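You operate a simulated robot arm through the tools that you are given. There is no shell and no other tool.

You run a simulated robot arm. Do the job below in one go: nothing can be reset, and whatever is moved stays where it is left.

Task
Square the vise to the aisle and tighten the loose vise nut.
Fine: Free the swivel lever, swing the vise with fingers clear of it, lock the lever again. Read the size beside the nut and use the spanner marked the same. Tighten till the white marks line up, put the spanner back, pinch and drop nothing. Where these are worked on the way, their far stop is far enough and under half their travel is too little: swivel lever.

The check looks at the end state, three seconds after you hand in, the way a careful person would. Anything else that was tipped, shoved, dropped, spilled or broken makes it a failure.

Robot
A 7-joint arm with a two-finger parallel gripper, fixed in place. Base frame: the origin is on the floor under the middle of its stand, x ahead of it, y to its left, z up. Readings come in m, rad, newtons and seconds.
With the tool pointing down near the work surface it reaches from about 0.36 to 0.88 m from the base axis. Its first joint turns from -2.496 to 2.496 rad. Payload 3 kg.
Tool frame: the origin (TCP) lies between the finger pads and is the grasp point; the fingertips stand 0.03 m ahead of it; z points along the fingers, y is the line along which they close. The gripper opens to 0.094 m. The fingers are 0.028 m wide and 0.01 m thick; the gripper's body (0.05 by 0.096 m) begins 0.055 m behind the TCP.
Orientation is told as [roll, pitch, yaw] about the base's x, y, z axes, in that order, counted from this pose: with the fingers straight down and closing along the base's y, the tool's x points along the base's -x, its y along +y and its z along -z.

Tools
- The arm moves only by the tool apply_moves. Its argument "targets" is a list of rows, each an object (a shift or turn left out is 0, a gripper value left out holds the last) with "gripper": the gripper command, from -1 (fully open) to 1 (shut), values between in proportion; "xyz": the shift along the tool's x, y, z in units of 100 mm (1.0 is 100 mm), a list of three; "turn": the turn, a rotation vector about the tool's x, y, z in units of 180 degrees (1.0 is 180 degrees), a list of three. In form: [{"gripper": gripper, "xyz": [dx, dy, dz], "turn": [ax, ay, az]}, ...]. A call has 1 to 20 rows; each row is the pose to reach, as a shift and turn from the pose commanded when the call began, along the tool's axes at that moment. A call with a number of a shift or a turn outside -1 to 1 is refused whole. Rows are played at 5 a second. More than 0.05 m and 0.15 rad between two rows, or a gripper value outside its range, and nothing of the call is played. Where a pose cannot be reached the arm comes as near as it can. A force on the tool above 90 N (or 10 N above the force at the start of the call, whichever is more), or a blocked arm, ends the call early, and 0.2 s more pass. The fingers move at their own pace (about 0.072 m/s each) and stop on an object; they squeeze with about 36 N. The grip force told is the motor's: it shows also when the fingers shut on nothing. Time passes only in rows, and 0.2 s behind the last, so rows that repeat a pose let the fingers close. It gives the time, the measured TCP pose, the force on the tool (base axes), the opening and the grip force at its end, in the units of the frame above (readings bear some noise), with the torque about the TCP (base axes, N m) and any sound that the robot's microphone picked up, and new pictures: "show" is both (left out), scene, wrist or none.
- Cameras (640 x 400 px; columns grow to the right, rows downward): "scene" is fixed at [0.2194, -0.6497, 1.5518]; the picture's right is [0.73, -0.68, 0.00], its down [-0.31, -0.33, -0.89] and it looks along [0.61, 0.65, -0.46] (base axes); focal length 367 px, centre (320, 200). "wrist" rides on the gripper at [0.076, 0.014, -0.102] in the tool frame; the picture's right is [-0.18, 0.98, 0.00], its down [-0.75, -0.14, -0.64] and it looks along [-0.63, -0.12, 0.77] (tool axes); focal length 243 px, centre (320, 200).
- locate(camera, pixels): for up to 12 pixels [column, row] of the newest picture of that camera ("zoom" is the newest enlarged one), the place [x, y, z] in the base frame of the surface seen there, good to about 0.002 m. It takes no simulated time.
- enlarge(camera, box): a new picture of the part [left, top, right, bottom] of that camera's present view, enlarged. It takes no simulated time.
- job_done(): hands the job in; it is judged then, once.

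Open the gripper and draw the arm clear of the work before you hand the job in, unless the task says otherwise.

The tools are called as a command line: name --argument value ..., lists and objects as JSON in quotes. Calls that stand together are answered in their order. apply_moves: Moves the arm, as the interface text tells. Its arguments: {"type":"object","properties":{"targets":{"type":"array","items":{"type":"object","properties":{"gripper":{"type":"number"},"xyz":{"type":"array","items":{"type":"number"}},"turn":{"type":"array","items":{"type":"number"}}}}},"show":{"type":"string","enum":["both","scene","wrist","none"]}},"required":["targets"]} The other tools are called the same way: locate (camera, pixels) gives the place of the surface under pixels of a picture; enlarge (camera, box) takes an enlarged picture of a part of a camera's view; job_done () hands the job in.

At the start:

```text
time: 0.0
eef_pos: [0.448, -0.0249, 1.3361]
tool_rot: [0.0, 0.001, 0.0]
ft_force: [0.1, -0.1, -0.1]
torque: [-0.01, -0.03, -0.03]
gripper_width: 0.0939
grip_force: 0.0
```

scene: 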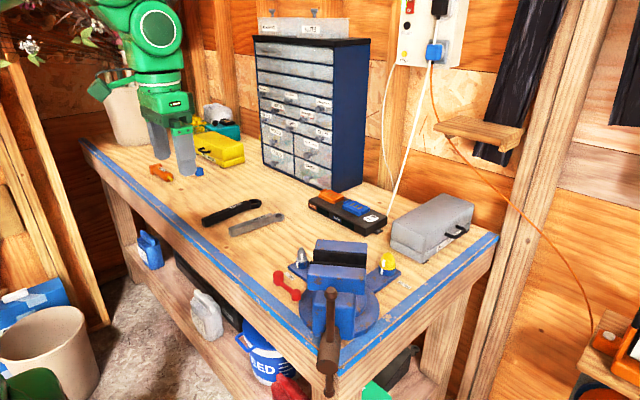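
wrist: 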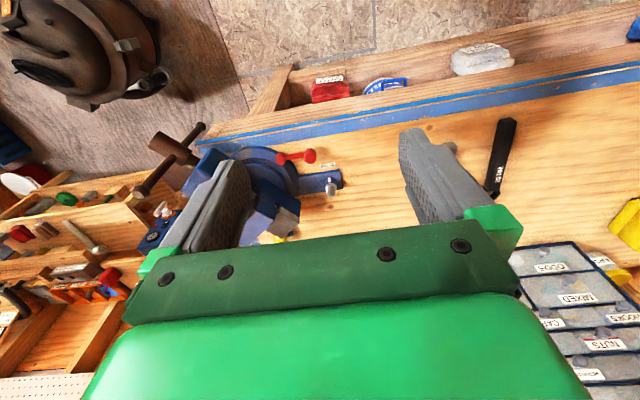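

The scene shows the vise around (340,290) with a red lever at (288,285), a bolt at (302,262), and a yellow thing at (388,263); two spanners at (235,215). I'll zoom in for details.

enlarge --camera "scene" --box '[260, 220, 420, 320]'

enlarge --camera "scene" --box '[190, 180, 310, 255]'

enlarge --camera "wrist" --box '[180, 100, 360, 250]'

```text
4.00 times, centred on (340, 270) of scene
```

zoom: 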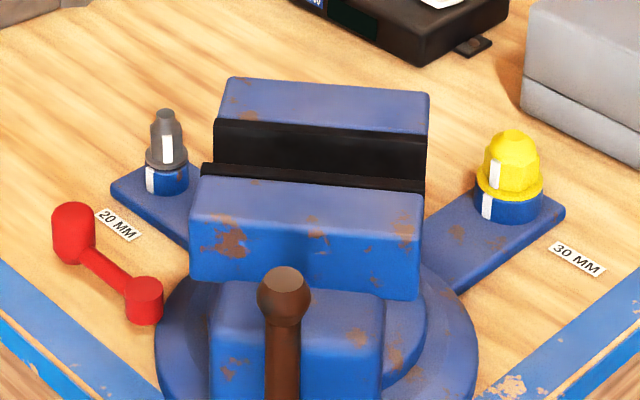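

```text
5.33 times, centred on (250, 218) of scene
```

zoom: 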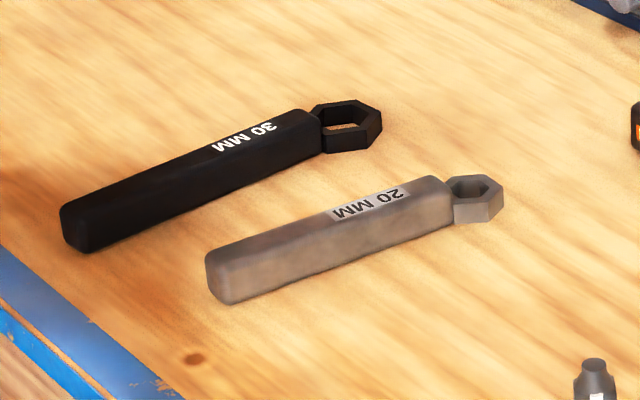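

```text
2.67 times, centred on (270, 175) of wrist
```

zoom: 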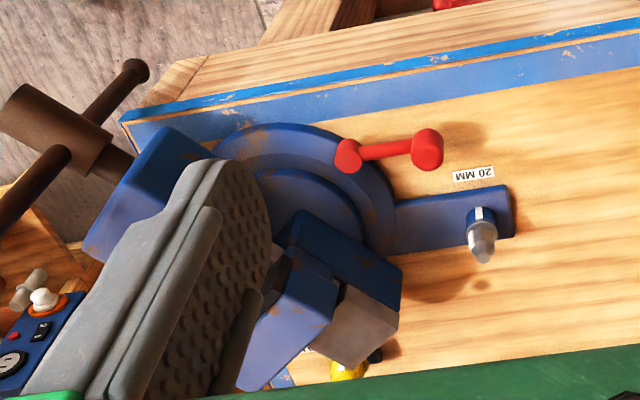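

Two nuts have white marks on them: grey (20 MM) and yellow (30 MM). I'll zoom in more closely to see which one is misaligned, and locate the main points.

enlarge --camera "scene" --box '[282, 240, 322, 280]'

enlarge --camera "scene" --box '[368, 240, 408, 280]'

locate --camera "scene" --pixels '[[302, 250], [302, 258], [297, 265], [302, 266], [388, 255], [384, 263], [382, 271], [278, 277], [295, 294], [286, 286], [316, 240], [365, 244]]'

locate --camera "scene" --pixels '[[310, 264], [363, 268], [331, 292], [330, 360], [356, 325], [318, 320], [350, 205], [300, 155], [262, 240], [340, 345], [430, 225], [380, 215]]'

```text
10.00 times, centred on (302, 260) of scene
```

zoom: 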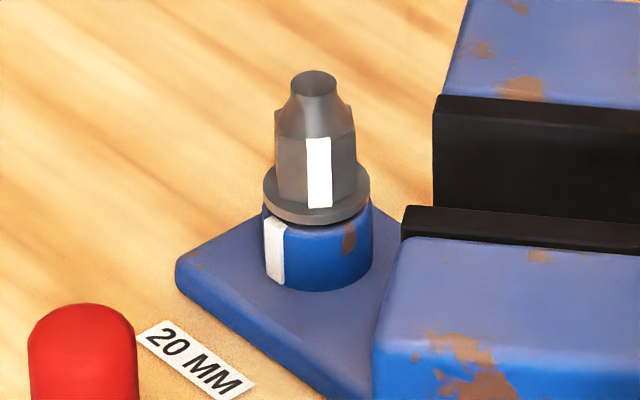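

```text
10.00 times, centred on (388, 260) of scene
```

zoom: 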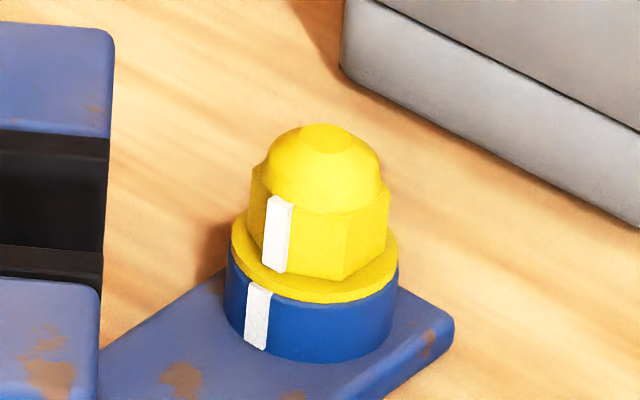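

```text
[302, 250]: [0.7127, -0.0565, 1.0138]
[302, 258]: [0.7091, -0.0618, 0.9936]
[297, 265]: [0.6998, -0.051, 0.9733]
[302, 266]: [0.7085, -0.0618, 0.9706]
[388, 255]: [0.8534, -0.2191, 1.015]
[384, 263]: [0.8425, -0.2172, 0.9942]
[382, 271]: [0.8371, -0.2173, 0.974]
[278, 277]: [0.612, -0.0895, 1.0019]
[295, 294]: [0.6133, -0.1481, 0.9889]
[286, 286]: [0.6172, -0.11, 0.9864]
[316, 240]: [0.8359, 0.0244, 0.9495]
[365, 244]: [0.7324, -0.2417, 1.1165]
```

```text
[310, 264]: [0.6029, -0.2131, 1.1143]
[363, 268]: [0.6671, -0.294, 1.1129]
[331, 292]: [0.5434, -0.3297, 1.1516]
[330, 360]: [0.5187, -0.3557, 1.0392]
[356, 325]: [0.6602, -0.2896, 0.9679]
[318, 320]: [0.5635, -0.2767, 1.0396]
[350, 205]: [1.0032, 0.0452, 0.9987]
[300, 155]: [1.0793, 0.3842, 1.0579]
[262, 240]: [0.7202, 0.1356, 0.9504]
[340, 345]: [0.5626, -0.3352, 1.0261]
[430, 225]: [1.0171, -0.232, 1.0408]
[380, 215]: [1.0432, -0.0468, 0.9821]
```

The grey 20 MM nut is about 60° out of line, while the yellow 30 MM one looks aligned. Next I look for the aisle and measure the bench edges, lever and vise geometry.

enlarge --camera "scene" --box '[260, 260, 420, 400]'

enlarge --camera "scene" --box '[0, 200, 320, 400]'

enlarge --camera "scene" --box '[320, 150, 640, 400]'

locate --camera "scene" --pixels '[[110, 160], [200, 240], [270, 315], [340, 370], [400, 320], [470, 255], [497, 237], [310, 345], [320, 290], [375, 300], [330, 270], [350, 252]]'

```text
2.86 times, centred on (340, 330) of scene
```

zoom: 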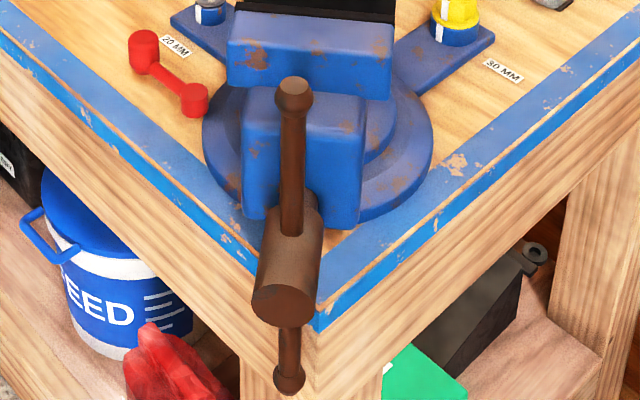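

```text
2.00 times, centred on (160, 300) of scene
```

zoom: 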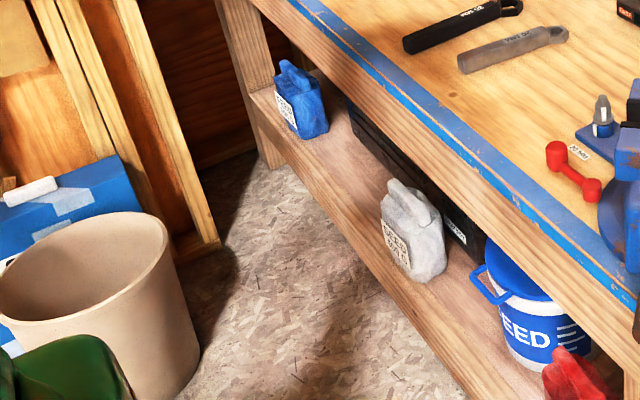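

```text
1.60 times, centred on (480, 275) of scene
```

zoom: 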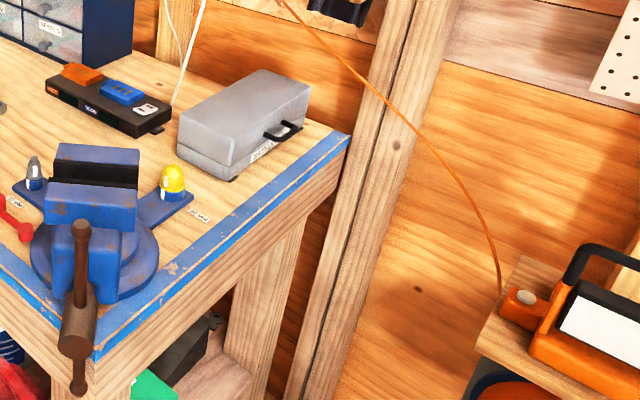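

```text
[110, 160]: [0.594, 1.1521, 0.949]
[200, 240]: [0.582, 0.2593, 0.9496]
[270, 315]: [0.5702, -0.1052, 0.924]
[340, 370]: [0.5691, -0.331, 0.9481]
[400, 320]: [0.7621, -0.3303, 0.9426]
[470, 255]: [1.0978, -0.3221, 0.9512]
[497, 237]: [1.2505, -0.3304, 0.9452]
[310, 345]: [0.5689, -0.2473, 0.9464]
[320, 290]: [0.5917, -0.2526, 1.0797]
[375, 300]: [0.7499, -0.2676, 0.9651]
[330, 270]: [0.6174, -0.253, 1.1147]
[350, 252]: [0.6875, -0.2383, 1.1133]
```

The bench front edge is at x≈0.57, facing the robot's side (the aisle), the right end is at y≈-0.33, and the top is at z≈0.949. I'll move the arm to -y, high above the bench, so the wrist camera can see the vise between the fingers.

apply_moves --targets '[{"gripper": -1, "xyz": [0, -0.4, 0]}, {"xyz": [0, -0.7, 0]}, {"xyz": [0, -1, 0]}]' --show "none"

apply_moves --targets '[{"gripper": -1, "xyz": [0, -0.4, 0]}, {"xyz": [0, -0.7, 0]}, {"xyz": [0, -1, 0]}]' --show "both"

```text
time: 0.8
eef_pos: [0.4474, -0.1263, 1.3348]
tool_rot: [0.0, -0.002, 0.0]
ft_force: [-0.3, -0.2, -0.5]
torque: [-0.03, 0.05, 0.01]
gripper_width: 0.0943
grip_force: 0.1
```

```text
time: 1.6
eef_pos: [0.4487, -0.2257, 1.3363]
tool_rot: [0.002, 0.0, 0.0]
ft_force: [0.2, 0.7, -0.3]
torque: [0.01, 0.04, -0.02]
gripper_width: 0.0939
grip_force: 0.1
```

scene: 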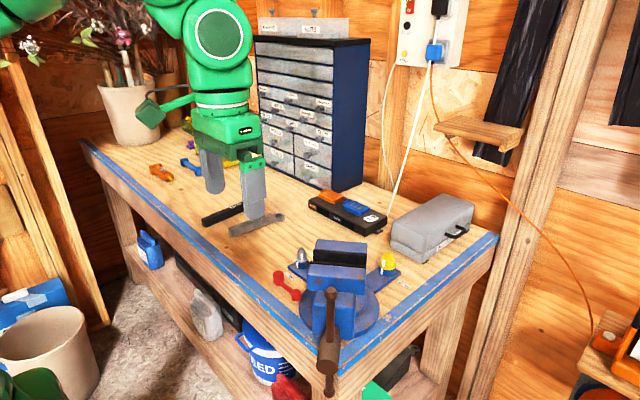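
wrist: 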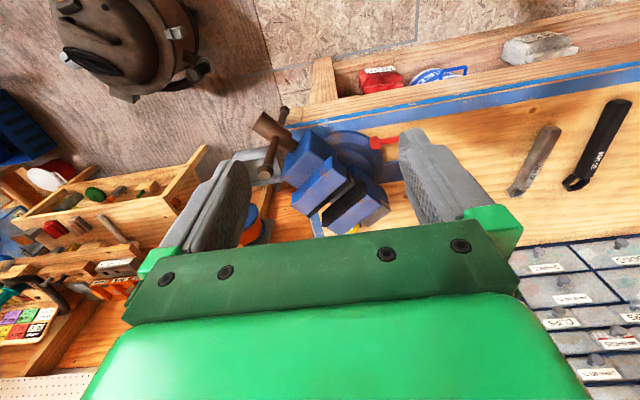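

The vise is now visible between the fingers in the wrist view around (340,180). I'll enlarge it and locate its points.

enlarge --camera "wrist" --box '[240, 95, 420, 235]'

locate --camera "wrist" --pixels '[[376, 143], [397, 142], [305, 165], [330, 180], [292, 205], [336, 158], [350, 203], [385, 205], [335, 135], [370, 155], [380, 170], [325, 228]]'

enlarge --camera "wrist" --box '[60, 0, 240, 120]'

```text
2.86 times, centred on (330, 165) of wrist
```

zoom: 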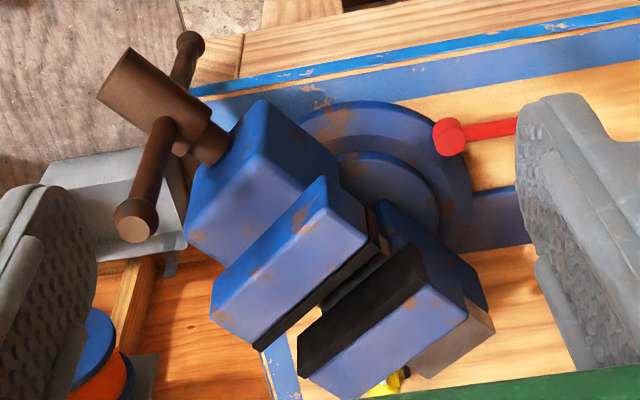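

```text
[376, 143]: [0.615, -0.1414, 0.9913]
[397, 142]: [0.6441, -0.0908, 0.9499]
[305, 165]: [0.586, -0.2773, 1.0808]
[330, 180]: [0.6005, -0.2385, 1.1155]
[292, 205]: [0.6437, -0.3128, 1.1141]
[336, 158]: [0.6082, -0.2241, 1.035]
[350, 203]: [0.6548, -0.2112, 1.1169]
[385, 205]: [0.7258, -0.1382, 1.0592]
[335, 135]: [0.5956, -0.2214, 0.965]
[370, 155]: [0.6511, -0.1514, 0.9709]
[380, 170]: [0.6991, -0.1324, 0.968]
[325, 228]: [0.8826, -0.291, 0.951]
```

```text
3.33 times, centred on (150, 60) of wrist
```

zoom: 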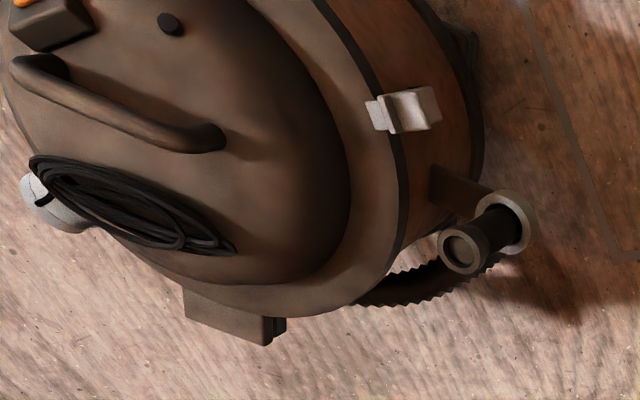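

The lever's pivot post is near (0.613,-0.148) and its free knob is at about (0.612,-0.09,1.00). I'll turn the tool 90° so it closes along base x, and bring it above the lever while still high.

apply_moves --targets '[{"xyz": [-0.08, 0.08, 0], "turn": [0, 0, 0.0455]}, {"xyz": [-0.17, 0.17, 0], "turn": [0, 0, 0.091]}, {"xyz": [-0.26, 0.26, 0], "turn": [0, 0, 0.1365]}, {"xyz": [-0.35, 0.35, 0], "turn": [0, 0, 0.182]}, {"xyz": [-0.45, 0.45, 0], "turn": [0, 0, 0.2275]}, {"xyz": [-0.54, 0.54, 0], "turn": [0, 0, 0.273]}, {"xyz": [-0.63, 0.63, 0], "turn": [0, 0, 0.3185]}, {"xyz": [-0.72, 0.72, 0], "turn": [0, 0, 0.364]}, {"xyz": [-0.81, 0.81, 0], "turn": [0, 0, 0.4095]}, {"xyz": [-0.9, 0.9, 0], "turn": [0, 0, 0.455]}, {"xyz": [-1, 1, 0], "turn": [0, 0, 0.5]}]' --show "both"

```text
time: 4.0
eef_pos: [0.5498, -0.1266, 1.3359]
tool_rot: [0.002, -0.001, -1.571]
ft_force: [0.5, 0.3, -0.5]
torque: [-0.02, -0.04, 0.02]
gripper_width: 0.0939
grip_force: 0.0
```

scene: 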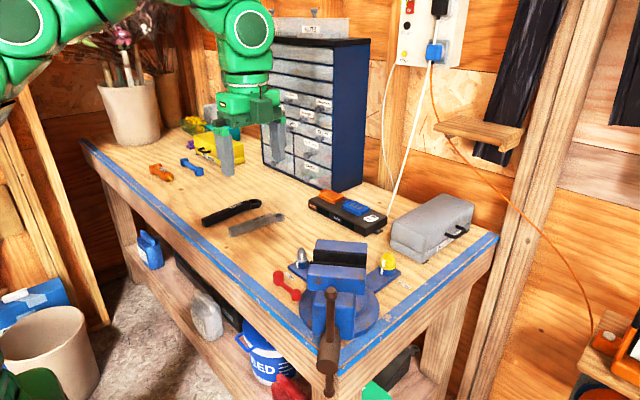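
wrist: 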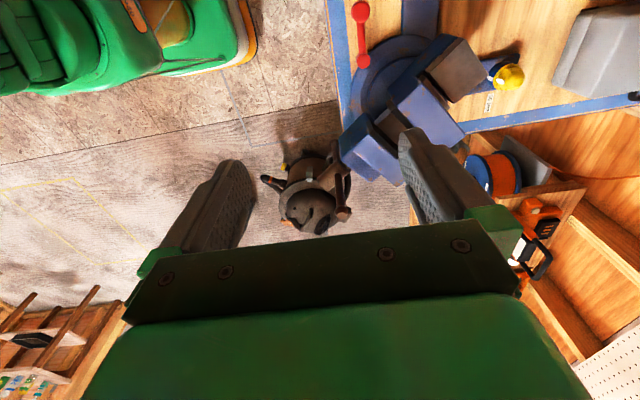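

From this view the vise is at upper right. I'll shift +y by 0.1 and +x by 0.06 to get a good top view of the whole vise, lever and nuts.

apply_moves --targets '[{"xyz": [0.33, 0.2, 0]}, {"xyz": [0.67, 0.4, 0]}, {"xyz": [1, 0.6, 0]}]' --show "wrist"

```text
time: 4.8
eef_pos: [0.6016, -0.041, 1.3257]
tool_rot: [0.002, 0.002, -1.572]
ft_force: [0.1, -0.6, 0.0]
torque: [0.02, 0.03, -0.02]
gripper_width: 0.0941
grip_force: 0.0
out of reach, approached as far as the arm can: row 2, 3
```

wrist: 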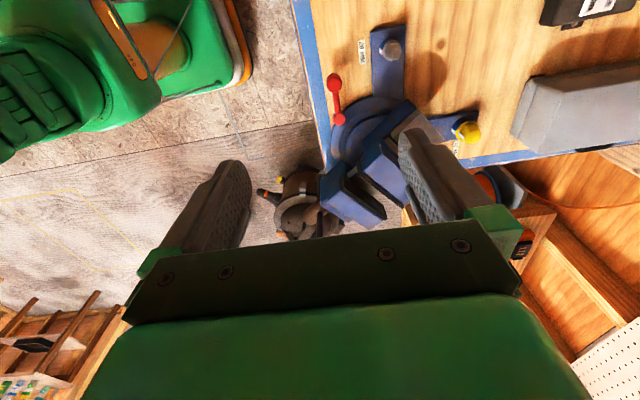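

There are faint yellow lines on the floor at (60,200)-(105,300), possibly aisle marks. I'll enlarge both that and the vise.

enlarge --camera "wrist" --box '[0, 160, 200, 320]'

locate --camera "wrist" --pixels '[[75, 192], [103, 293], [20, 200], [150, 240], [240, 130], [230, 155]]'

enlarge --camera "wrist" --box '[290, 20, 500, 230]'

locate --camera "zoom" --pixels '[[128, 190], [148, 303], [310, 85], [540, 335], [320, 150], [260, 300], [140, 380], [300, 370], [270, 500], [380, 240], [470, 290], [430, 350]]'

```text
2.50 times, centred on (100, 240) of wrist
```

zoom: 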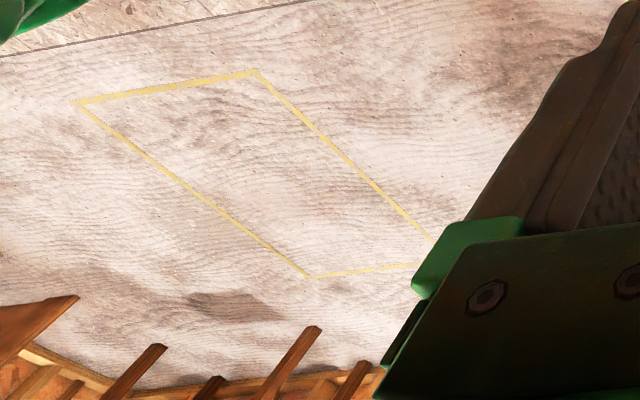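

```text
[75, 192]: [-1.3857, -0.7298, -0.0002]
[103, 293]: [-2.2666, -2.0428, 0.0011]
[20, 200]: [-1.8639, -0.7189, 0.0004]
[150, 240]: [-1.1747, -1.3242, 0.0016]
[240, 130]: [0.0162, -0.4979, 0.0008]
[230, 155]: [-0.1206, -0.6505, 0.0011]
```

```text
1.90 times, centred on (395, 125) of wrist
```

zoom: 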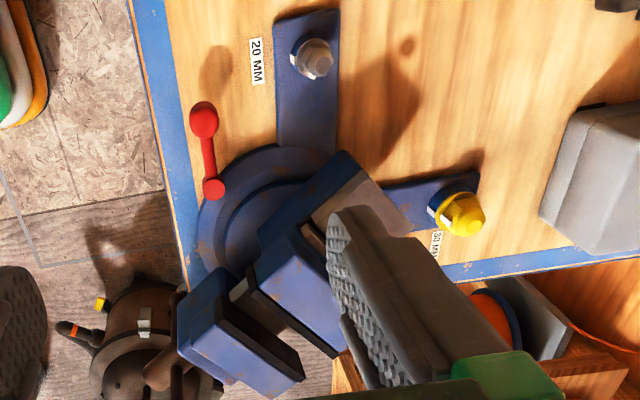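

```text
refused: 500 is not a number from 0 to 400
```

The yellow rectangle is a floor marking far behind the robot, so the aisle is the floor strip along the bench's front, parallel to base y. I'll measure the base disc, ears and jaw geometry from this zoom.

locate --camera "zoom" --pixels '[[128, 190], [205, 118], [213, 188], [313, 60], [460, 213], [283, 80], [335, 80], [400, 180], [400, 225], [235, 165], [200, 225], [215, 265]]'

locate --camera "zoom" --pixels '[[305, 30], [330, 15], [280, 145], [335, 150], [475, 175], [230, 215], [345, 160], [300, 230], [255, 270], [340, 350], [200, 280], [290, 370]]'

```text
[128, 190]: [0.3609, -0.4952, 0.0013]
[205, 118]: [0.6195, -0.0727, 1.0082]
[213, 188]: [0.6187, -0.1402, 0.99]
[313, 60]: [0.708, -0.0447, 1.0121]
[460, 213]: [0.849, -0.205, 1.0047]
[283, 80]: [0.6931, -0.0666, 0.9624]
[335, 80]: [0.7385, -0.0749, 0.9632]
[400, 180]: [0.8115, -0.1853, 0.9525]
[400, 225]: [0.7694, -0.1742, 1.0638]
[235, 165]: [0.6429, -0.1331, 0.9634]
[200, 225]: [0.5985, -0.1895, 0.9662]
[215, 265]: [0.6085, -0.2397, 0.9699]
```

```text
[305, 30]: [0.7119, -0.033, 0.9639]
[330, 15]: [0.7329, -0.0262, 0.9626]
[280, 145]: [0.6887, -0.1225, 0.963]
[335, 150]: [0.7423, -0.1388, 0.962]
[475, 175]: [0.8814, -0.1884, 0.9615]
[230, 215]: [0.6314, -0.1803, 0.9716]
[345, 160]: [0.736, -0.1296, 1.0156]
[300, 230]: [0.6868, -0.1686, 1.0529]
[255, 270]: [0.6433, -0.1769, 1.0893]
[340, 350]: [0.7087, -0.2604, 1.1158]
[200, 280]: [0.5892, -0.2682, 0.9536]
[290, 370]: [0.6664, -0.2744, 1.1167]
```

The base disc is centred near (0.70,-0.22), the lever pivot is at about (0.618,-0.143), and the knob is near (0.618,-0.08) with its top at z≈1.008. I'll lower the tool with a partly closed gripper and check where it ends up.

apply_moves --targets '[{"gripper": 0, "xyz": [-0.2, 0.1, 0.3]}, {"gripper": 0, "xyz": [-0.4, 0.1, 0.65]}, {"gripper": 0, "xyz": [-0.5, 0.1, 1]}]' --show "wrist"

```text
time: 5.6
eef_pos: [0.6111, -0.0918, 1.2253]
tool_rot: [-0.001, 0.0, -1.571]
ft_force: [0.4, 1.1, -0.1]
torque: [0.0, 0.01, -0.02]
gripper_width: 0.0468
grip_force: 0.1
```

wrist: 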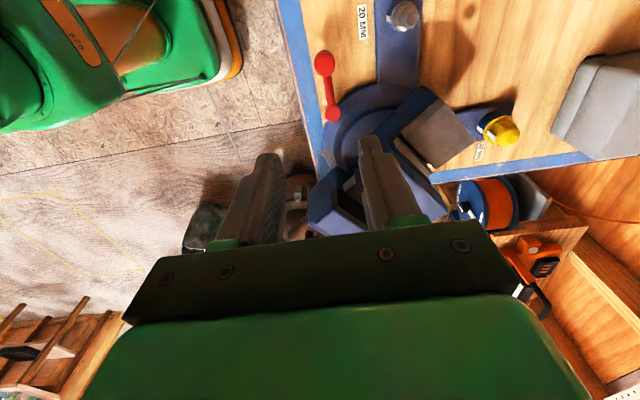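

I'm at (0.611,-0.092,1.225), directly above the lever. I'll enlarge the lever at (327,85) and measure the knob and pivot precisely.

enlarge --camera "wrist" --box '[280, 40, 380, 130]'

locate --camera "wrist" --pixels '[[324, 57], [317, 60], [333, 60], [325, 70], [333, 113], [326, 113], [340, 113], [329, 90], [404, 12]]'

```text
4.44 times, centred on (330, 85) of wrist
```

zoom: 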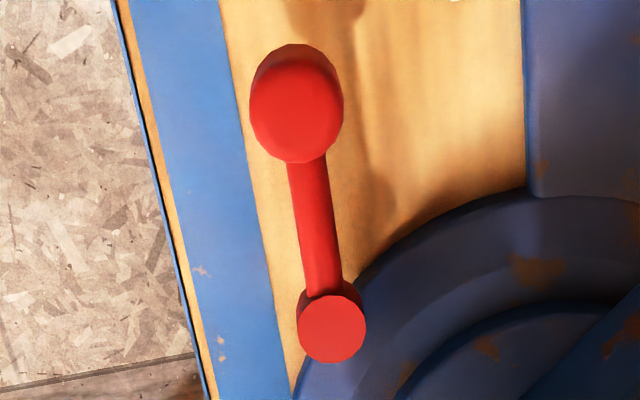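

```text
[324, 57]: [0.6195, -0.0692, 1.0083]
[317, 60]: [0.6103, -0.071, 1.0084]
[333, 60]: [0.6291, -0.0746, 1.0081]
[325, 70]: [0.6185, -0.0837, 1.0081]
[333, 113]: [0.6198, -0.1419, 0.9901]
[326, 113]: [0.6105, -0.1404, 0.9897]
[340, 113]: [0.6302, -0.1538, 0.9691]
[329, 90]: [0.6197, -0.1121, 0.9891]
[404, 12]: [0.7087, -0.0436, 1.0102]
```

The knob centre is (0.6195,-0.078), top z 1.008, radius ~0.012, and the pivot is (0.6205,-0.143). I'll descend straight over the knob with an opening of 0.047.

apply_moves --targets '[{"xyz": [0.138, 0.085, 0.35]}, {"xyz": [0.138, 0.085, 0.7]}, {"xyz": [0.138, 0.085, 1]}]' --show "none"

apply_moves --targets '[{"xyz": [0, 0, 0.3]}, {"xyz": [0, 0, 0.6]}, {"xyz": [0, 0, 0.8]}]' --show "both"

```text
time: 6.4
eef_pos: [0.6186, -0.0772, 1.1264]
tool_rot: [0.003, -0.001, -1.57]
ft_force: [-0.1, 0.2, 0.7]
torque: [0.02, 0.01, -0.01]
gripper_width: 0.0471
grip_force: 0.0
```

```text
time: 7.2
eef_pos: [0.617, -0.0786, 1.0463]
tool_rot: [0.0, 0.0, -1.571]
ft_force: [0.2, -0.1, 0.0]
torque: [0.01, -0.01, -0.01]
gripper_width: 0.047
grip_force: 0.1
```

scene: 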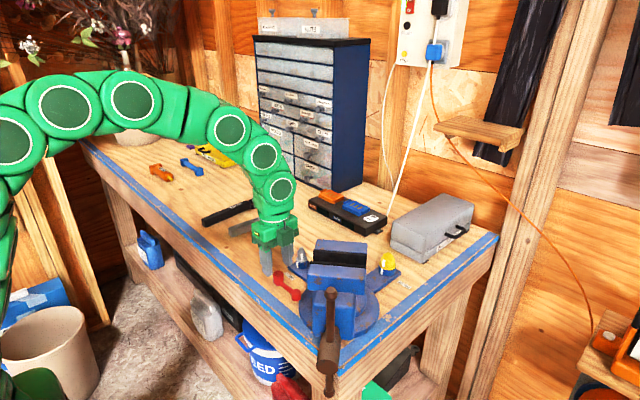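
wrist: 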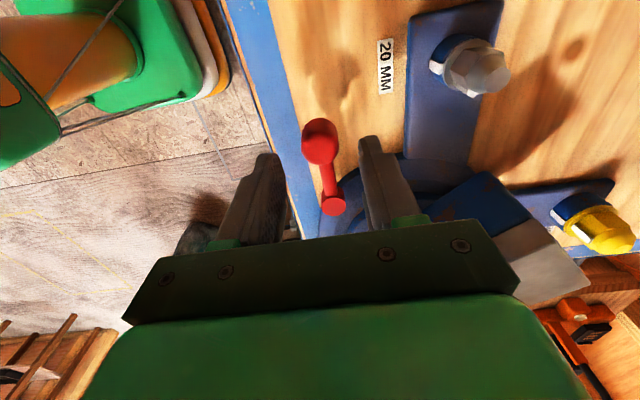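

I'm centred over the lever with the fingers straddling it. I'll descend the remaining 0.054 m and close gently on the knob.

apply_moves --targets '[{"gripper": 0, "xyz": [0, 0.02, 0.3]}, {"gripper": 0, "xyz": [0, 0.02, 0.54]}, {"gripper": 0, "xyz": [0, 0.02, 0.54]}, {"gripper": 0.6, "xyz": [0, 0.02, 0.54]}, {"gripper": 0.6, "xyz": [0, 0.02, 0.54]}]' --show "both"

```text
time: 8.4
eef_pos: [0.6195, -0.0773, 0.9923]
tool_rot: [-0.002, 0.0, -1.57]
ft_force: [-14.5, 0.9, 1.1]
torque: [0.09, 0.11, -0.01]
gripper_width: 0.0273
grip_force: 7.5
```

scene: 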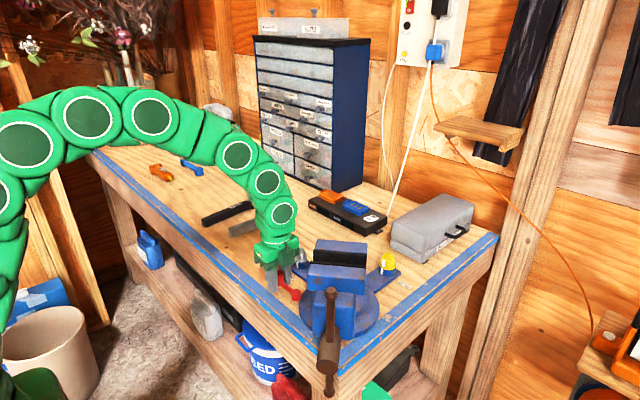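
wrist: 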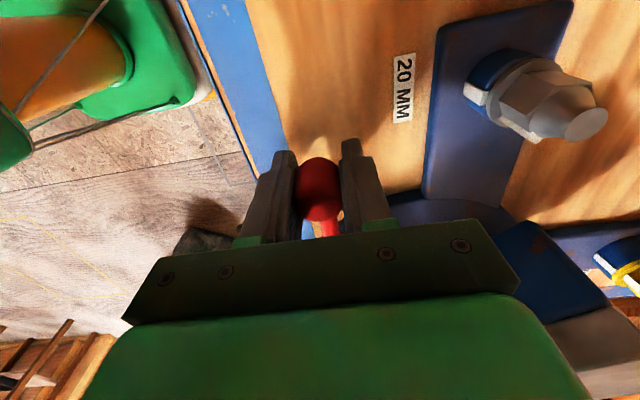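

The fingers sit around the knob (opening 0.027) with the -x finger touching, and it resisted ~14 N toward +x. I'll test a small swing toward -x (counter-clockwise) along the arc and watch the force.

apply_moves --targets '[{"gripper": 0.6, "xyz": [-0.003, -0.057, 0], "turn": [0, 0, -0.0278]}, {"gripper": 0.6, "xyz": [-0.01, -0.113, 0], "turn": [0, 0, -0.0556]}, {"gripper": 0.6, "xyz": [-0.01, -0.113, 0], "turn": [0, 0, -0.0556]}]' --show "wrist"

```text
time: 9.2
eef_pos: [0.6105, -0.0785, 0.9926]
tool_rot: [0.0, -0.002, -1.395]
ft_force: [1.7, 11.4, -9.4]
torque: [-0.72, -0.26, 0.23]
gripper_width: 0.0253
grip_force: 44.9
```

wrist: 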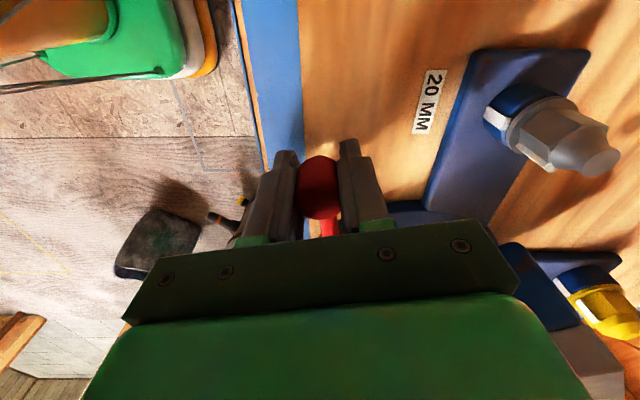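

The lever moved with the tool toward -x (now at 0.6105), knob diameter ~0.025. I'll loosen to a loose cage (opening ~0.030) and continue the arc by another 30°.

apply_moves --targets '[{"gripper": 0.36}, {"gripper": 0.36, "xyz": [-0.0056, -0.0848, 0], "turn": [0, 0, -0.0417]}, {"gripper": 0.36, "xyz": [-0.0221, -0.168, 0], "turn": [0, 0, -0.0833]}, {"gripper": 0.36, "xyz": [-0.0495, -0.249, 0], "turn": [0, 0, -0.125]}, {"gripper": 0.36, "xyz": [-0.087, -0.325, 0], "turn": [0, 0, -0.1667]}, {"gripper": 0.36, "xyz": [-0.087, -0.325, 0], "turn": [0, 0, -0.1667]}]' --show "both"

```text
time: 10.6
eef_pos: [0.5791, -0.0943, 0.992]
tool_rot: [0.001, 0.0, -0.871]
ft_force: [0.1, -0.5, 0.1]
torque: [0.01, -0.02, -0.01]
gripper_width: 0.0302
grip_force: 0.2
```

scene: 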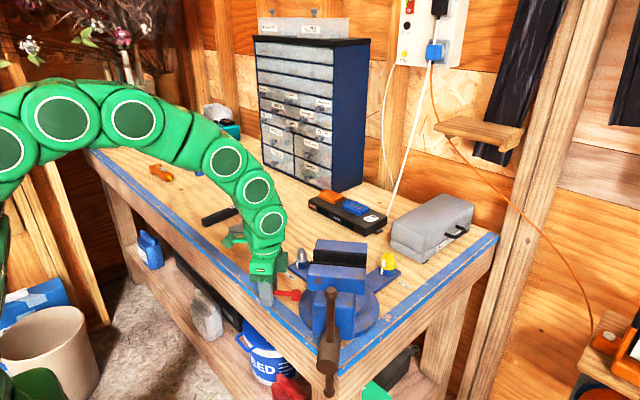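
wrist: 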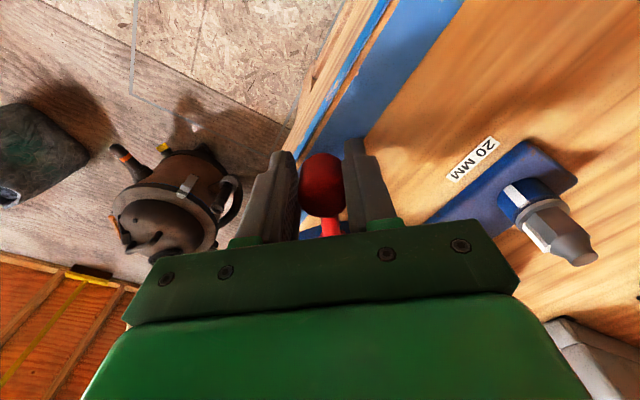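

No resistance at 40° of swing, and the knob follows. I'll continue up to 50° more, watching for the far stop.

apply_moves --targets '[{"gripper": 0.36, "xyz": [-0.0056, -0.0848, 0], "turn": [0, 0, -0.0417]}, {"gripper": 0.36, "xyz": [-0.0221, -0.168, 0], "turn": [0, 0, -0.0833]}, {"gripper": 0.36, "xyz": [-0.0495, -0.249, 0], "turn": [0, 0, -0.125]}, {"gripper": 0.36, "xyz": [-0.087, -0.325, 0], "turn": [0, 0, -0.1667]}, {"gripper": 0.36, "xyz": [-0.087, -0.325, 0], "turn": [0, 0, -0.1667]}]' --show "both"

```text
time: 11.8
eef_pos: [0.5604, -0.1208, 0.9933]
tool_rot: [-0.002, 0.0, -0.347]
ft_force: [0.1, -0.6, 0.5]
torque: [-0.01, -0.02, 0.0]
gripper_width: 0.0304
grip_force: 0.5
```

scene: 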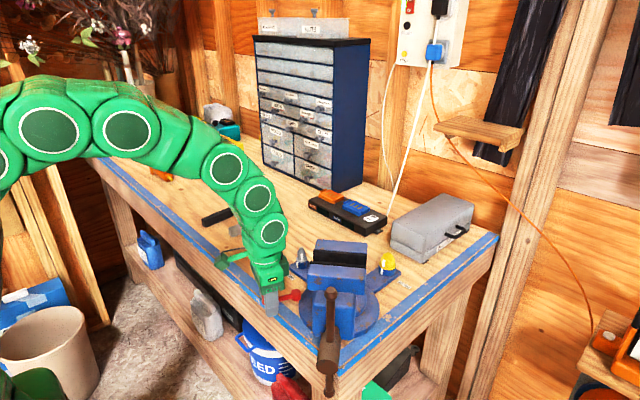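
wrist: 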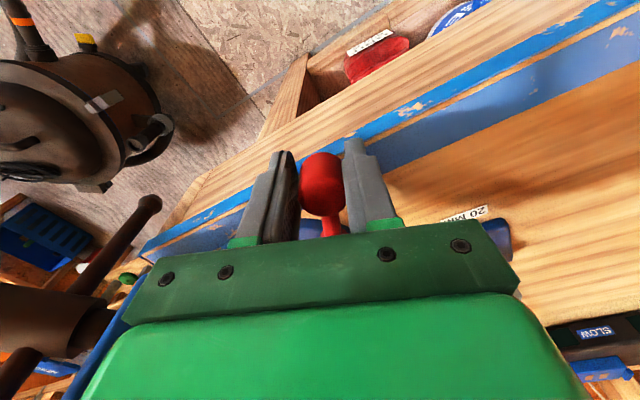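

At 70° there's still no stop. I'll continue another 30° in small rows, watching for the stop.

apply_moves --targets '[{"gripper": 0.36, "xyz": [-0.0056, -0.0848, 0], "turn": [0, 0, -0.0417]}, {"gripper": 0.36, "xyz": [-0.0221, -0.168, 0], "turn": [0, 0, -0.0833]}, {"gripper": 0.36, "xyz": [-0.0221, -0.168, 0], "turn": [0, 0, -0.0833]}]' --show "wrist"

```text
time: 12.6
eef_pos: [0.5573, -0.1355, 0.9933]
tool_rot: [0.0, -0.001, -0.085]
ft_force: [19.5, 39.1, 5.9]
torque: [0.49, -0.22, -0.51]
gripper_width: 0.0534
grip_force: 20.3
```

wrist: 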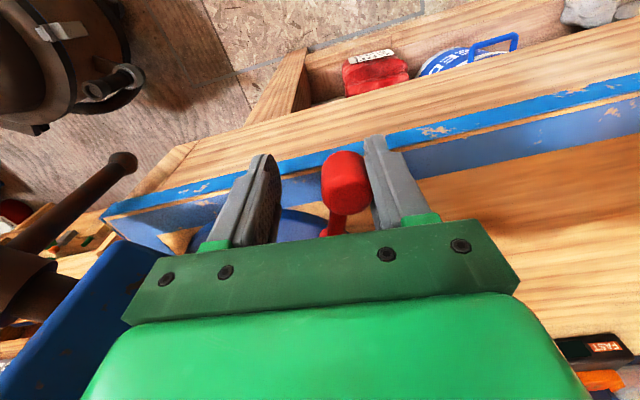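

The lever hit its far stop: 39 N on the tool and the fingers were pushed open. I'll back off about 10° and open slightly to see where the lever rests.

apply_moves --targets '[{"gripper": 0.0, "xyz": [-0.003, 0.057, 0], "turn": [0, 0, 0.0278]}, {"gripper": 0.0, "xyz": [-0.01, 0.113, 0], "turn": [0, 0, 0.0556]}, {"gripper": 0.0, "xyz": [-0.01, 0.113, 0], "turn": [0, 0, 0.0556]}]' --show "both"

```text
time: 13.4
eef_pos: [0.5574, -0.1271, 0.9931]
tool_rot: [-0.001, 0.001, -0.262]
ft_force: [0.4, 0.5, -0.1]
torque: [0.03, 0.02, -0.01]
gripper_width: 0.0471
grip_force: 0.1
```

scene: 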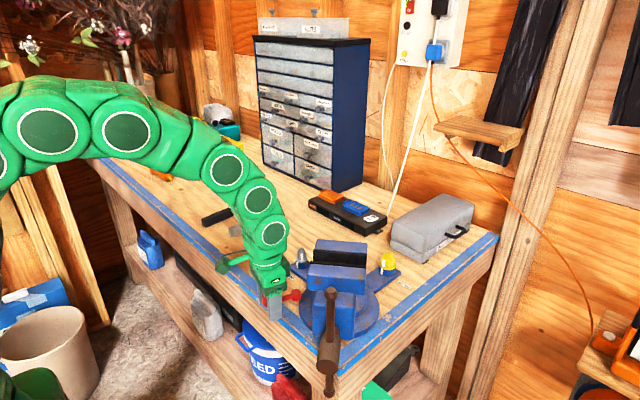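
wrist: 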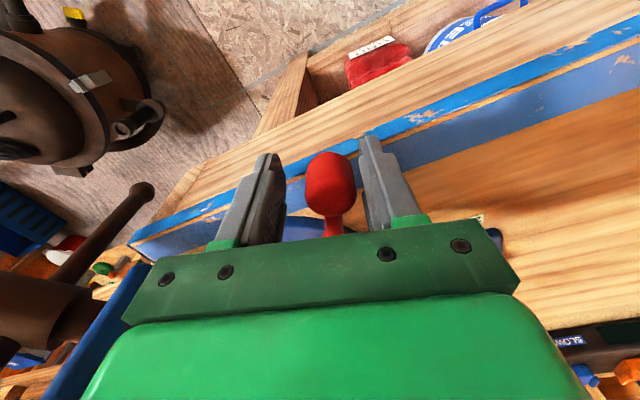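

The force is gone and the knob sits between the open fingers. I'll rise straight up off it.

apply_moves --targets '[{"gripper": 0.0, "xyz": [0, 0, -0.3]}, {"gripper": 0.0, "xyz": [0, 0, -0.65]}, {"gripper": 0.0, "xyz": [0, 0, -1]}]' --show "none"

apply_moves --targets '[{"gripper": 0.0, "xyz": [0.1, 0.3, -0.4]}, {"gripper": 0.0, "xyz": [0.2, 0.6, -0.8]}, {"gripper": 0.0, "xyz": [0.3, 1, -1]}]' --show "both"

```text
time: 14.2
eef_pos: [0.5582, -0.1276, 1.0902]
tool_rot: [0.001, -0.003, -0.262]
ft_force: [-0.5, 0.2, 0.3]
torque: [0.03, 0.0, -0.01]
gripper_width: 0.0471
grip_force: 0.1
```

```text
refused: row 1 steps farther than a row can; nothing moved
```

The last call was refused because its step was too long. I'll repeat it in smaller steps to get a clear view of the lever.

apply_moves --targets '[{"gripper": 0.0, "xyz": [0, 0.2, -0.3]}, {"gripper": 0.0, "xyz": [0, 0.4, -0.6]}, {"gripper": 0.0, "xyz": [0, 0.6, -0.9]}]' --show "both"

```text
time: 15.0
eef_pos: [0.5757, -0.067, 1.1825]
tool_rot: [0.001, -0.001, -0.259]
ft_force: [-0.8, 0.1, 0.4]
torque: [-0.02, 0.01, -0.03]
gripper_width: 0.0471
grip_force: 0.2
```

scene: 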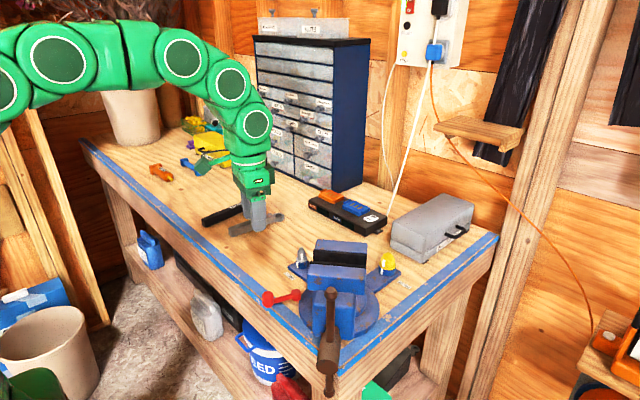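
wrist: 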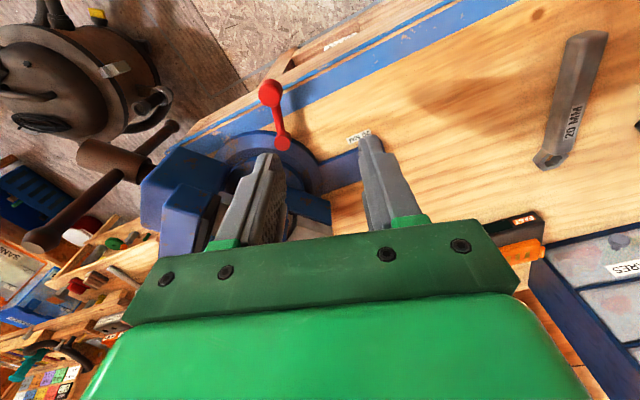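

locate --camera "wrist" --pixels '[[270, 88], [284, 143], [276, 112], [262, 92], [278, 92], [230, 150]]'

enlarge --camera "scene" --box '[240, 230, 420, 380]'

enlarge --camera "wrist" --box '[120, 60, 380, 260]'

```text
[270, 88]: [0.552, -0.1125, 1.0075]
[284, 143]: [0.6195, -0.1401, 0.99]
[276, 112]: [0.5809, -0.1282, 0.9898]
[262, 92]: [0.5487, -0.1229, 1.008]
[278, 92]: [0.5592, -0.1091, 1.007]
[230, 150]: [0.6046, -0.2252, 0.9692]
```

```text
2.67 times, centred on (330, 305) of scene
```

zoom: 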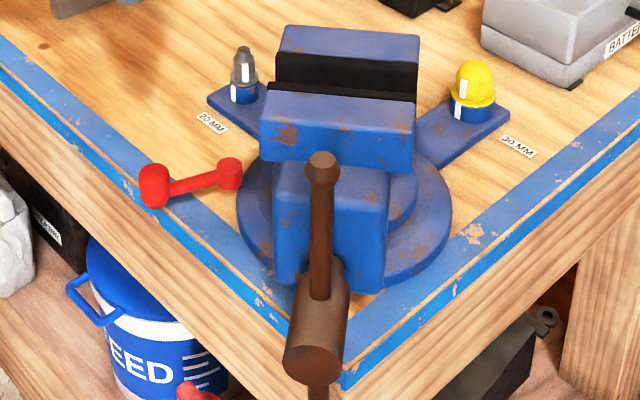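

```text
2.00 times, centred on (250, 160) of wrist
```

zoom: 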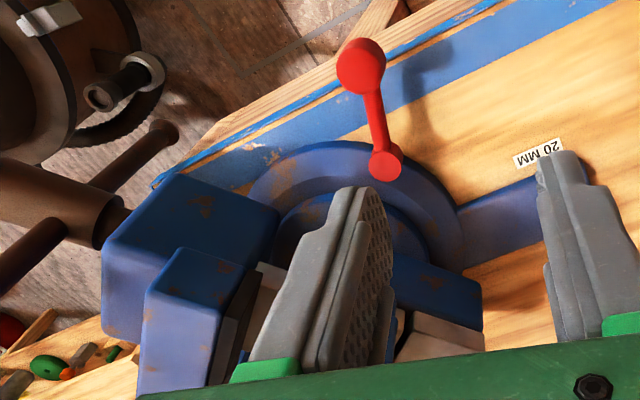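

The lever now rests about 69° from its start (knob at (0.553,-0.117)), at its far stop, so the swivel is free. I'll carry the arm high over the vise to its right-hand (-y) side, turning the tool to the vise's skew (~38°), to look at it and then push from the side away from the lever.

apply_moves --targets '[{"gripper": 0.0, "xyz": [-0.08, -0.2, -0.2], "turn": [0, 0, -0.037]}, {"gripper": 0.5, "xyz": [-0.16, -0.45, -0.4], "turn": [0, 0, -0.074]}, {"gripper": 1, "xyz": [-0.25, -0.7, -0.45], "turn": [0, 0, -0.111]}, {"gripper": 1, "xyz": [-0.33, -0.92, -0.45], "turn": [0, 0, -0.149]}]' --show "none"

apply_moves --targets '[{"gripper": 1, "xyz": [0.03, -0.25, 0], "turn": [0, 0, -0.037]}, {"gripper": 1, "xyz": [0.06, -0.5, 0], "turn": [0, 0, -0.074]}, {"gripper": 1, "xyz": [0.09, -0.75, 0], "turn": [0, 0, -0.111]}, {"gripper": 1, "xyz": [0.12, -0.98, 0], "turn": [0, 0, -0.148]}]' --show "both"

```text
time: 16.0
eef_pos: [0.5826, -0.1656, 1.2275]
tool_rot: [0.001, 0.002, 0.208]
ft_force: [0.4, 0.2, 0.3]
torque: [0.02, -0.01, -0.01]
gripper_width: 0.0
grip_force: 32.9
```

```text
time: 17.0
eef_pos: [0.591, -0.2652, 1.2277]
tool_rot: [0.002, 0.0, 0.674]
ft_force: [0.9, 0.7, -0.7]
torque: [-0.04, 0.0, -0.01]
gripper_width: 0.0002
grip_force: 33.0
```

scene: 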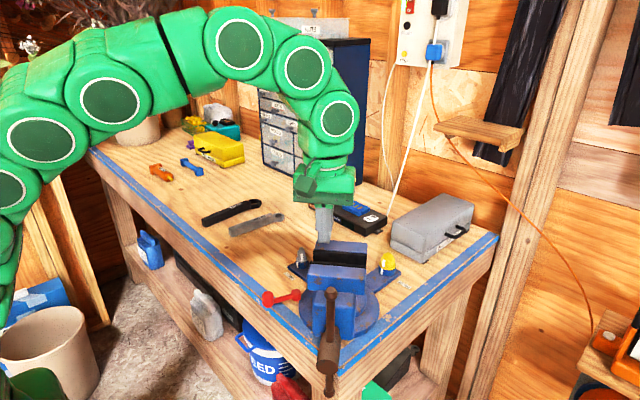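
wrist: 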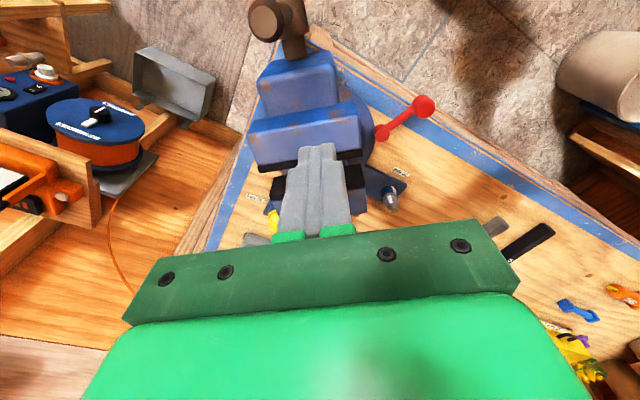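

I now see the vise from its front top in the wrist view. I'll enlarge it and measure the jaw and lower-block edges.

enlarge --camera "wrist" --box '[220, 0, 420, 220]'

locate --camera "wrist" --pixels '[[252, 128], [353, 107], [258, 78], [332, 60], [270, 130], [350, 115], [265, 92], [328, 75], [266, 165], [355, 150], [270, 25], [298, 70]]'

locate --camera "wrist" --pixels '[[250, 140], [258, 100], [275, 108], [335, 90], [340, 75], [385, 133], [424, 105], [370, 110], [260, 120], [345, 100], [300, 100], [300, 120]]'

```text
1.82 times, centred on (320, 110) of wrist
```

zoom: 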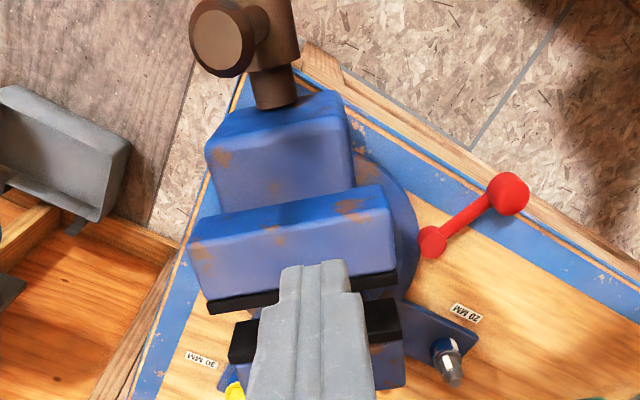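

```text
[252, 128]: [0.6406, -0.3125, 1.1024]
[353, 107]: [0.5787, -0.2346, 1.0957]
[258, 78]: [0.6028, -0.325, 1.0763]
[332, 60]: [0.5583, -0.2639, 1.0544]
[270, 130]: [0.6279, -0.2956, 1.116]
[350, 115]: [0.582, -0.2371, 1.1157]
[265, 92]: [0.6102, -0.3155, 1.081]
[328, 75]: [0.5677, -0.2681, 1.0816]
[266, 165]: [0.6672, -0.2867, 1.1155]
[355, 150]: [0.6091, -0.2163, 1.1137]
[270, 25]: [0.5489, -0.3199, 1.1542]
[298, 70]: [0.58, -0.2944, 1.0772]
```

```text
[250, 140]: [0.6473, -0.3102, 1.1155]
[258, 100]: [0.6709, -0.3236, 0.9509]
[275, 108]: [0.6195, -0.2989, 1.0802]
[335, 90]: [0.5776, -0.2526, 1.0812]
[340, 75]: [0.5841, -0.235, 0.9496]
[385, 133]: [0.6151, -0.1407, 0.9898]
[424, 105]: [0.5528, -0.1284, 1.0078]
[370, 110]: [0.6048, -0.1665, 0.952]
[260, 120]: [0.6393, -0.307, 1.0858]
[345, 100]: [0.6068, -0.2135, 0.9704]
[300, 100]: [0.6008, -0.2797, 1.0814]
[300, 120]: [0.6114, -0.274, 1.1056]
```

The moving jaw's top edges run at about -49.5°, so the vise axis is skewed by ~40° from square. I'll go to the right (-y) side of the moving jaw, with fingers closed, at height first.

apply_moves --targets '[{"gripper": 1, "xyz": [-0.11, -0.33, 0], "turn": [0, 0, -0.0105]}, {"gripper": 1, "xyz": [-0.22, -0.66, 0], "turn": [0, 0, -0.0105]}, {"gripper": 1, "xyz": [-0.32, -1.0, 0], "turn": [0, 0, -0.0105]}]' --show "none"

apply_moves --targets '[{"gripper": 1, "xyz": [0, -0.1, 0.3]}, {"gripper": 1, "xyz": [0, -0.1, 0.6]}, {"gripper": 1, "xyz": [0, -0.1, 0.9]}]' --show "both"

```text
time: 17.8
eef_pos: [0.6692, -0.3169, 1.2284]
tool_rot: [-0.001, 0.001, 0.706]
ft_force: [0.9, 1.0, -0.4]
torque: [-0.09, 0.01, 0.04]
gripper_width: 0.0
grip_force: 32.8
out of reach, approached as far as the arm can: row 3
```

```text
time: 18.6
eef_pos: [0.6732, -0.3232, 1.1398]
tool_rot: [-0.001, 0.002, 0.705]
ft_force: [0.0, 0.1, 0.2]
torque: [0.0, 0.01, -0.03]
gripper_width: 0.0001
grip_force: 32.9
```

scene: 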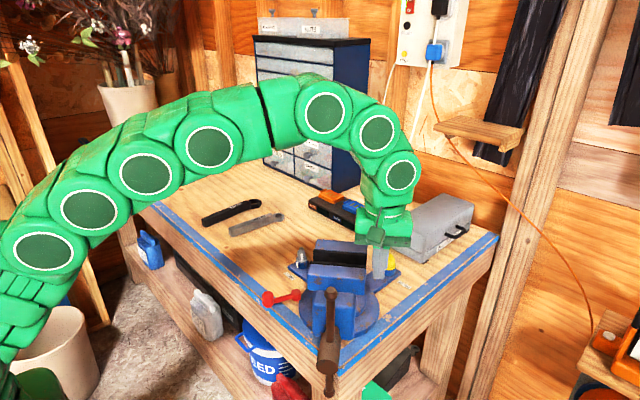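
wrist: 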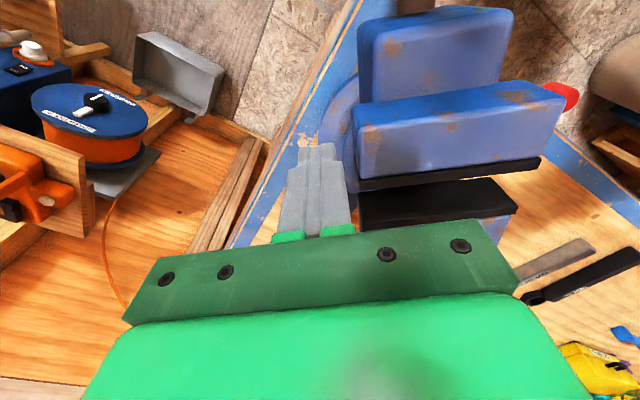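

The closed fingers stand beside the moving jaw's right face with ~2 cm clearance. I'll descend 0.045 and ease toward the jaw until light contact.

apply_moves --targets '[{"gripper": 1, "xyz": [0, 0, 0.25]}, {"gripper": 1, "xyz": [0, 0, 0.45]}, {"gripper": 1, "xyz": [0, 0.08, 0.45]}, {"gripper": 1, "xyz": [0, 0.14, 0.45]}, {"gripper": 1, "xyz": [0, 0.18, 0.45]}]' --show "wrist"

```text
time: 19.8
eef_pos: [0.6634, -0.3092, 1.0927]
tool_rot: [0.004, -0.001, 0.705]
ft_force: [0.6, -8.9, 0.8]
torque: [0.09, 0.03, -0.03]
gripper_width: 0.0
grip_force: 32.9
```

wrist: 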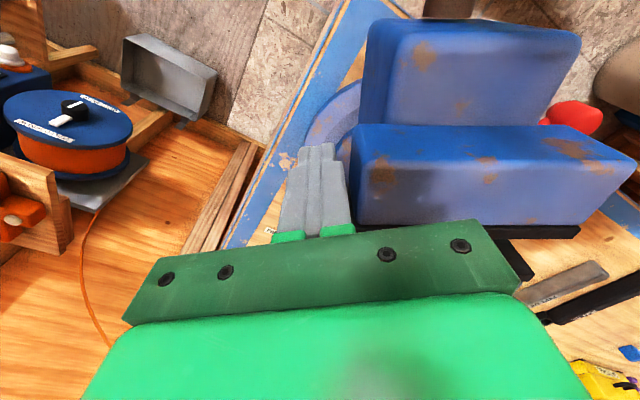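

Light contact (≈9 N). Now I'll push the jaw clockwise about the base centre by ~10° as a test.

apply_moves --targets '[{"gripper": 1, "xyz": [0.02, 0.04, 0], "turn": [0, 0, 0.0139]}, {"gripper": 1, "xyz": [0.04, 0.08, 0], "turn": [0, 0, 0.0278]}, {"gripper": 1, "xyz": [0.056, 0.122, 0], "turn": [0, 0, 0.0417]}, {"gripper": 1, "xyz": [0.071, 0.164, 0], "turn": [0, 0, 0.0556]}]' --show "both"

```text
time: 20.8
eef_pos: [0.6471, -0.3017, 1.0942]
tool_rot: [0.001, -0.001, 0.532]
ft_force: [0.1, -7.4, 0.7]
torque: [0.17, 0.0, -0.05]
gripper_width: 0.0
grip_force: 33.2
```

scene: 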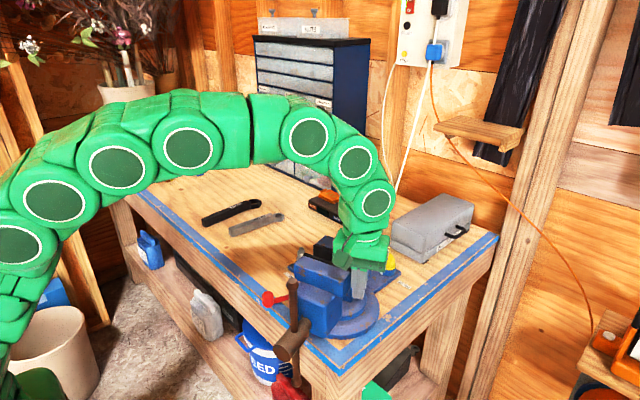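
wrist: 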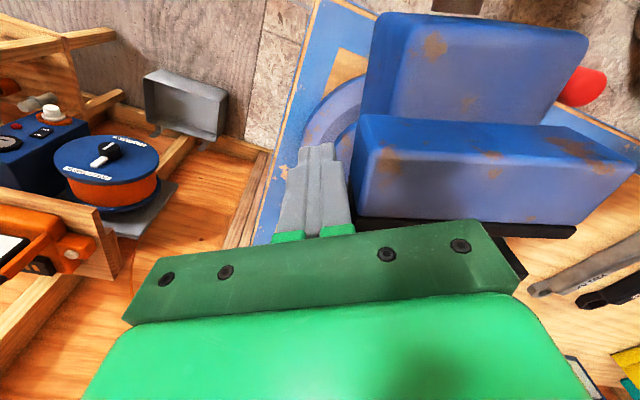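

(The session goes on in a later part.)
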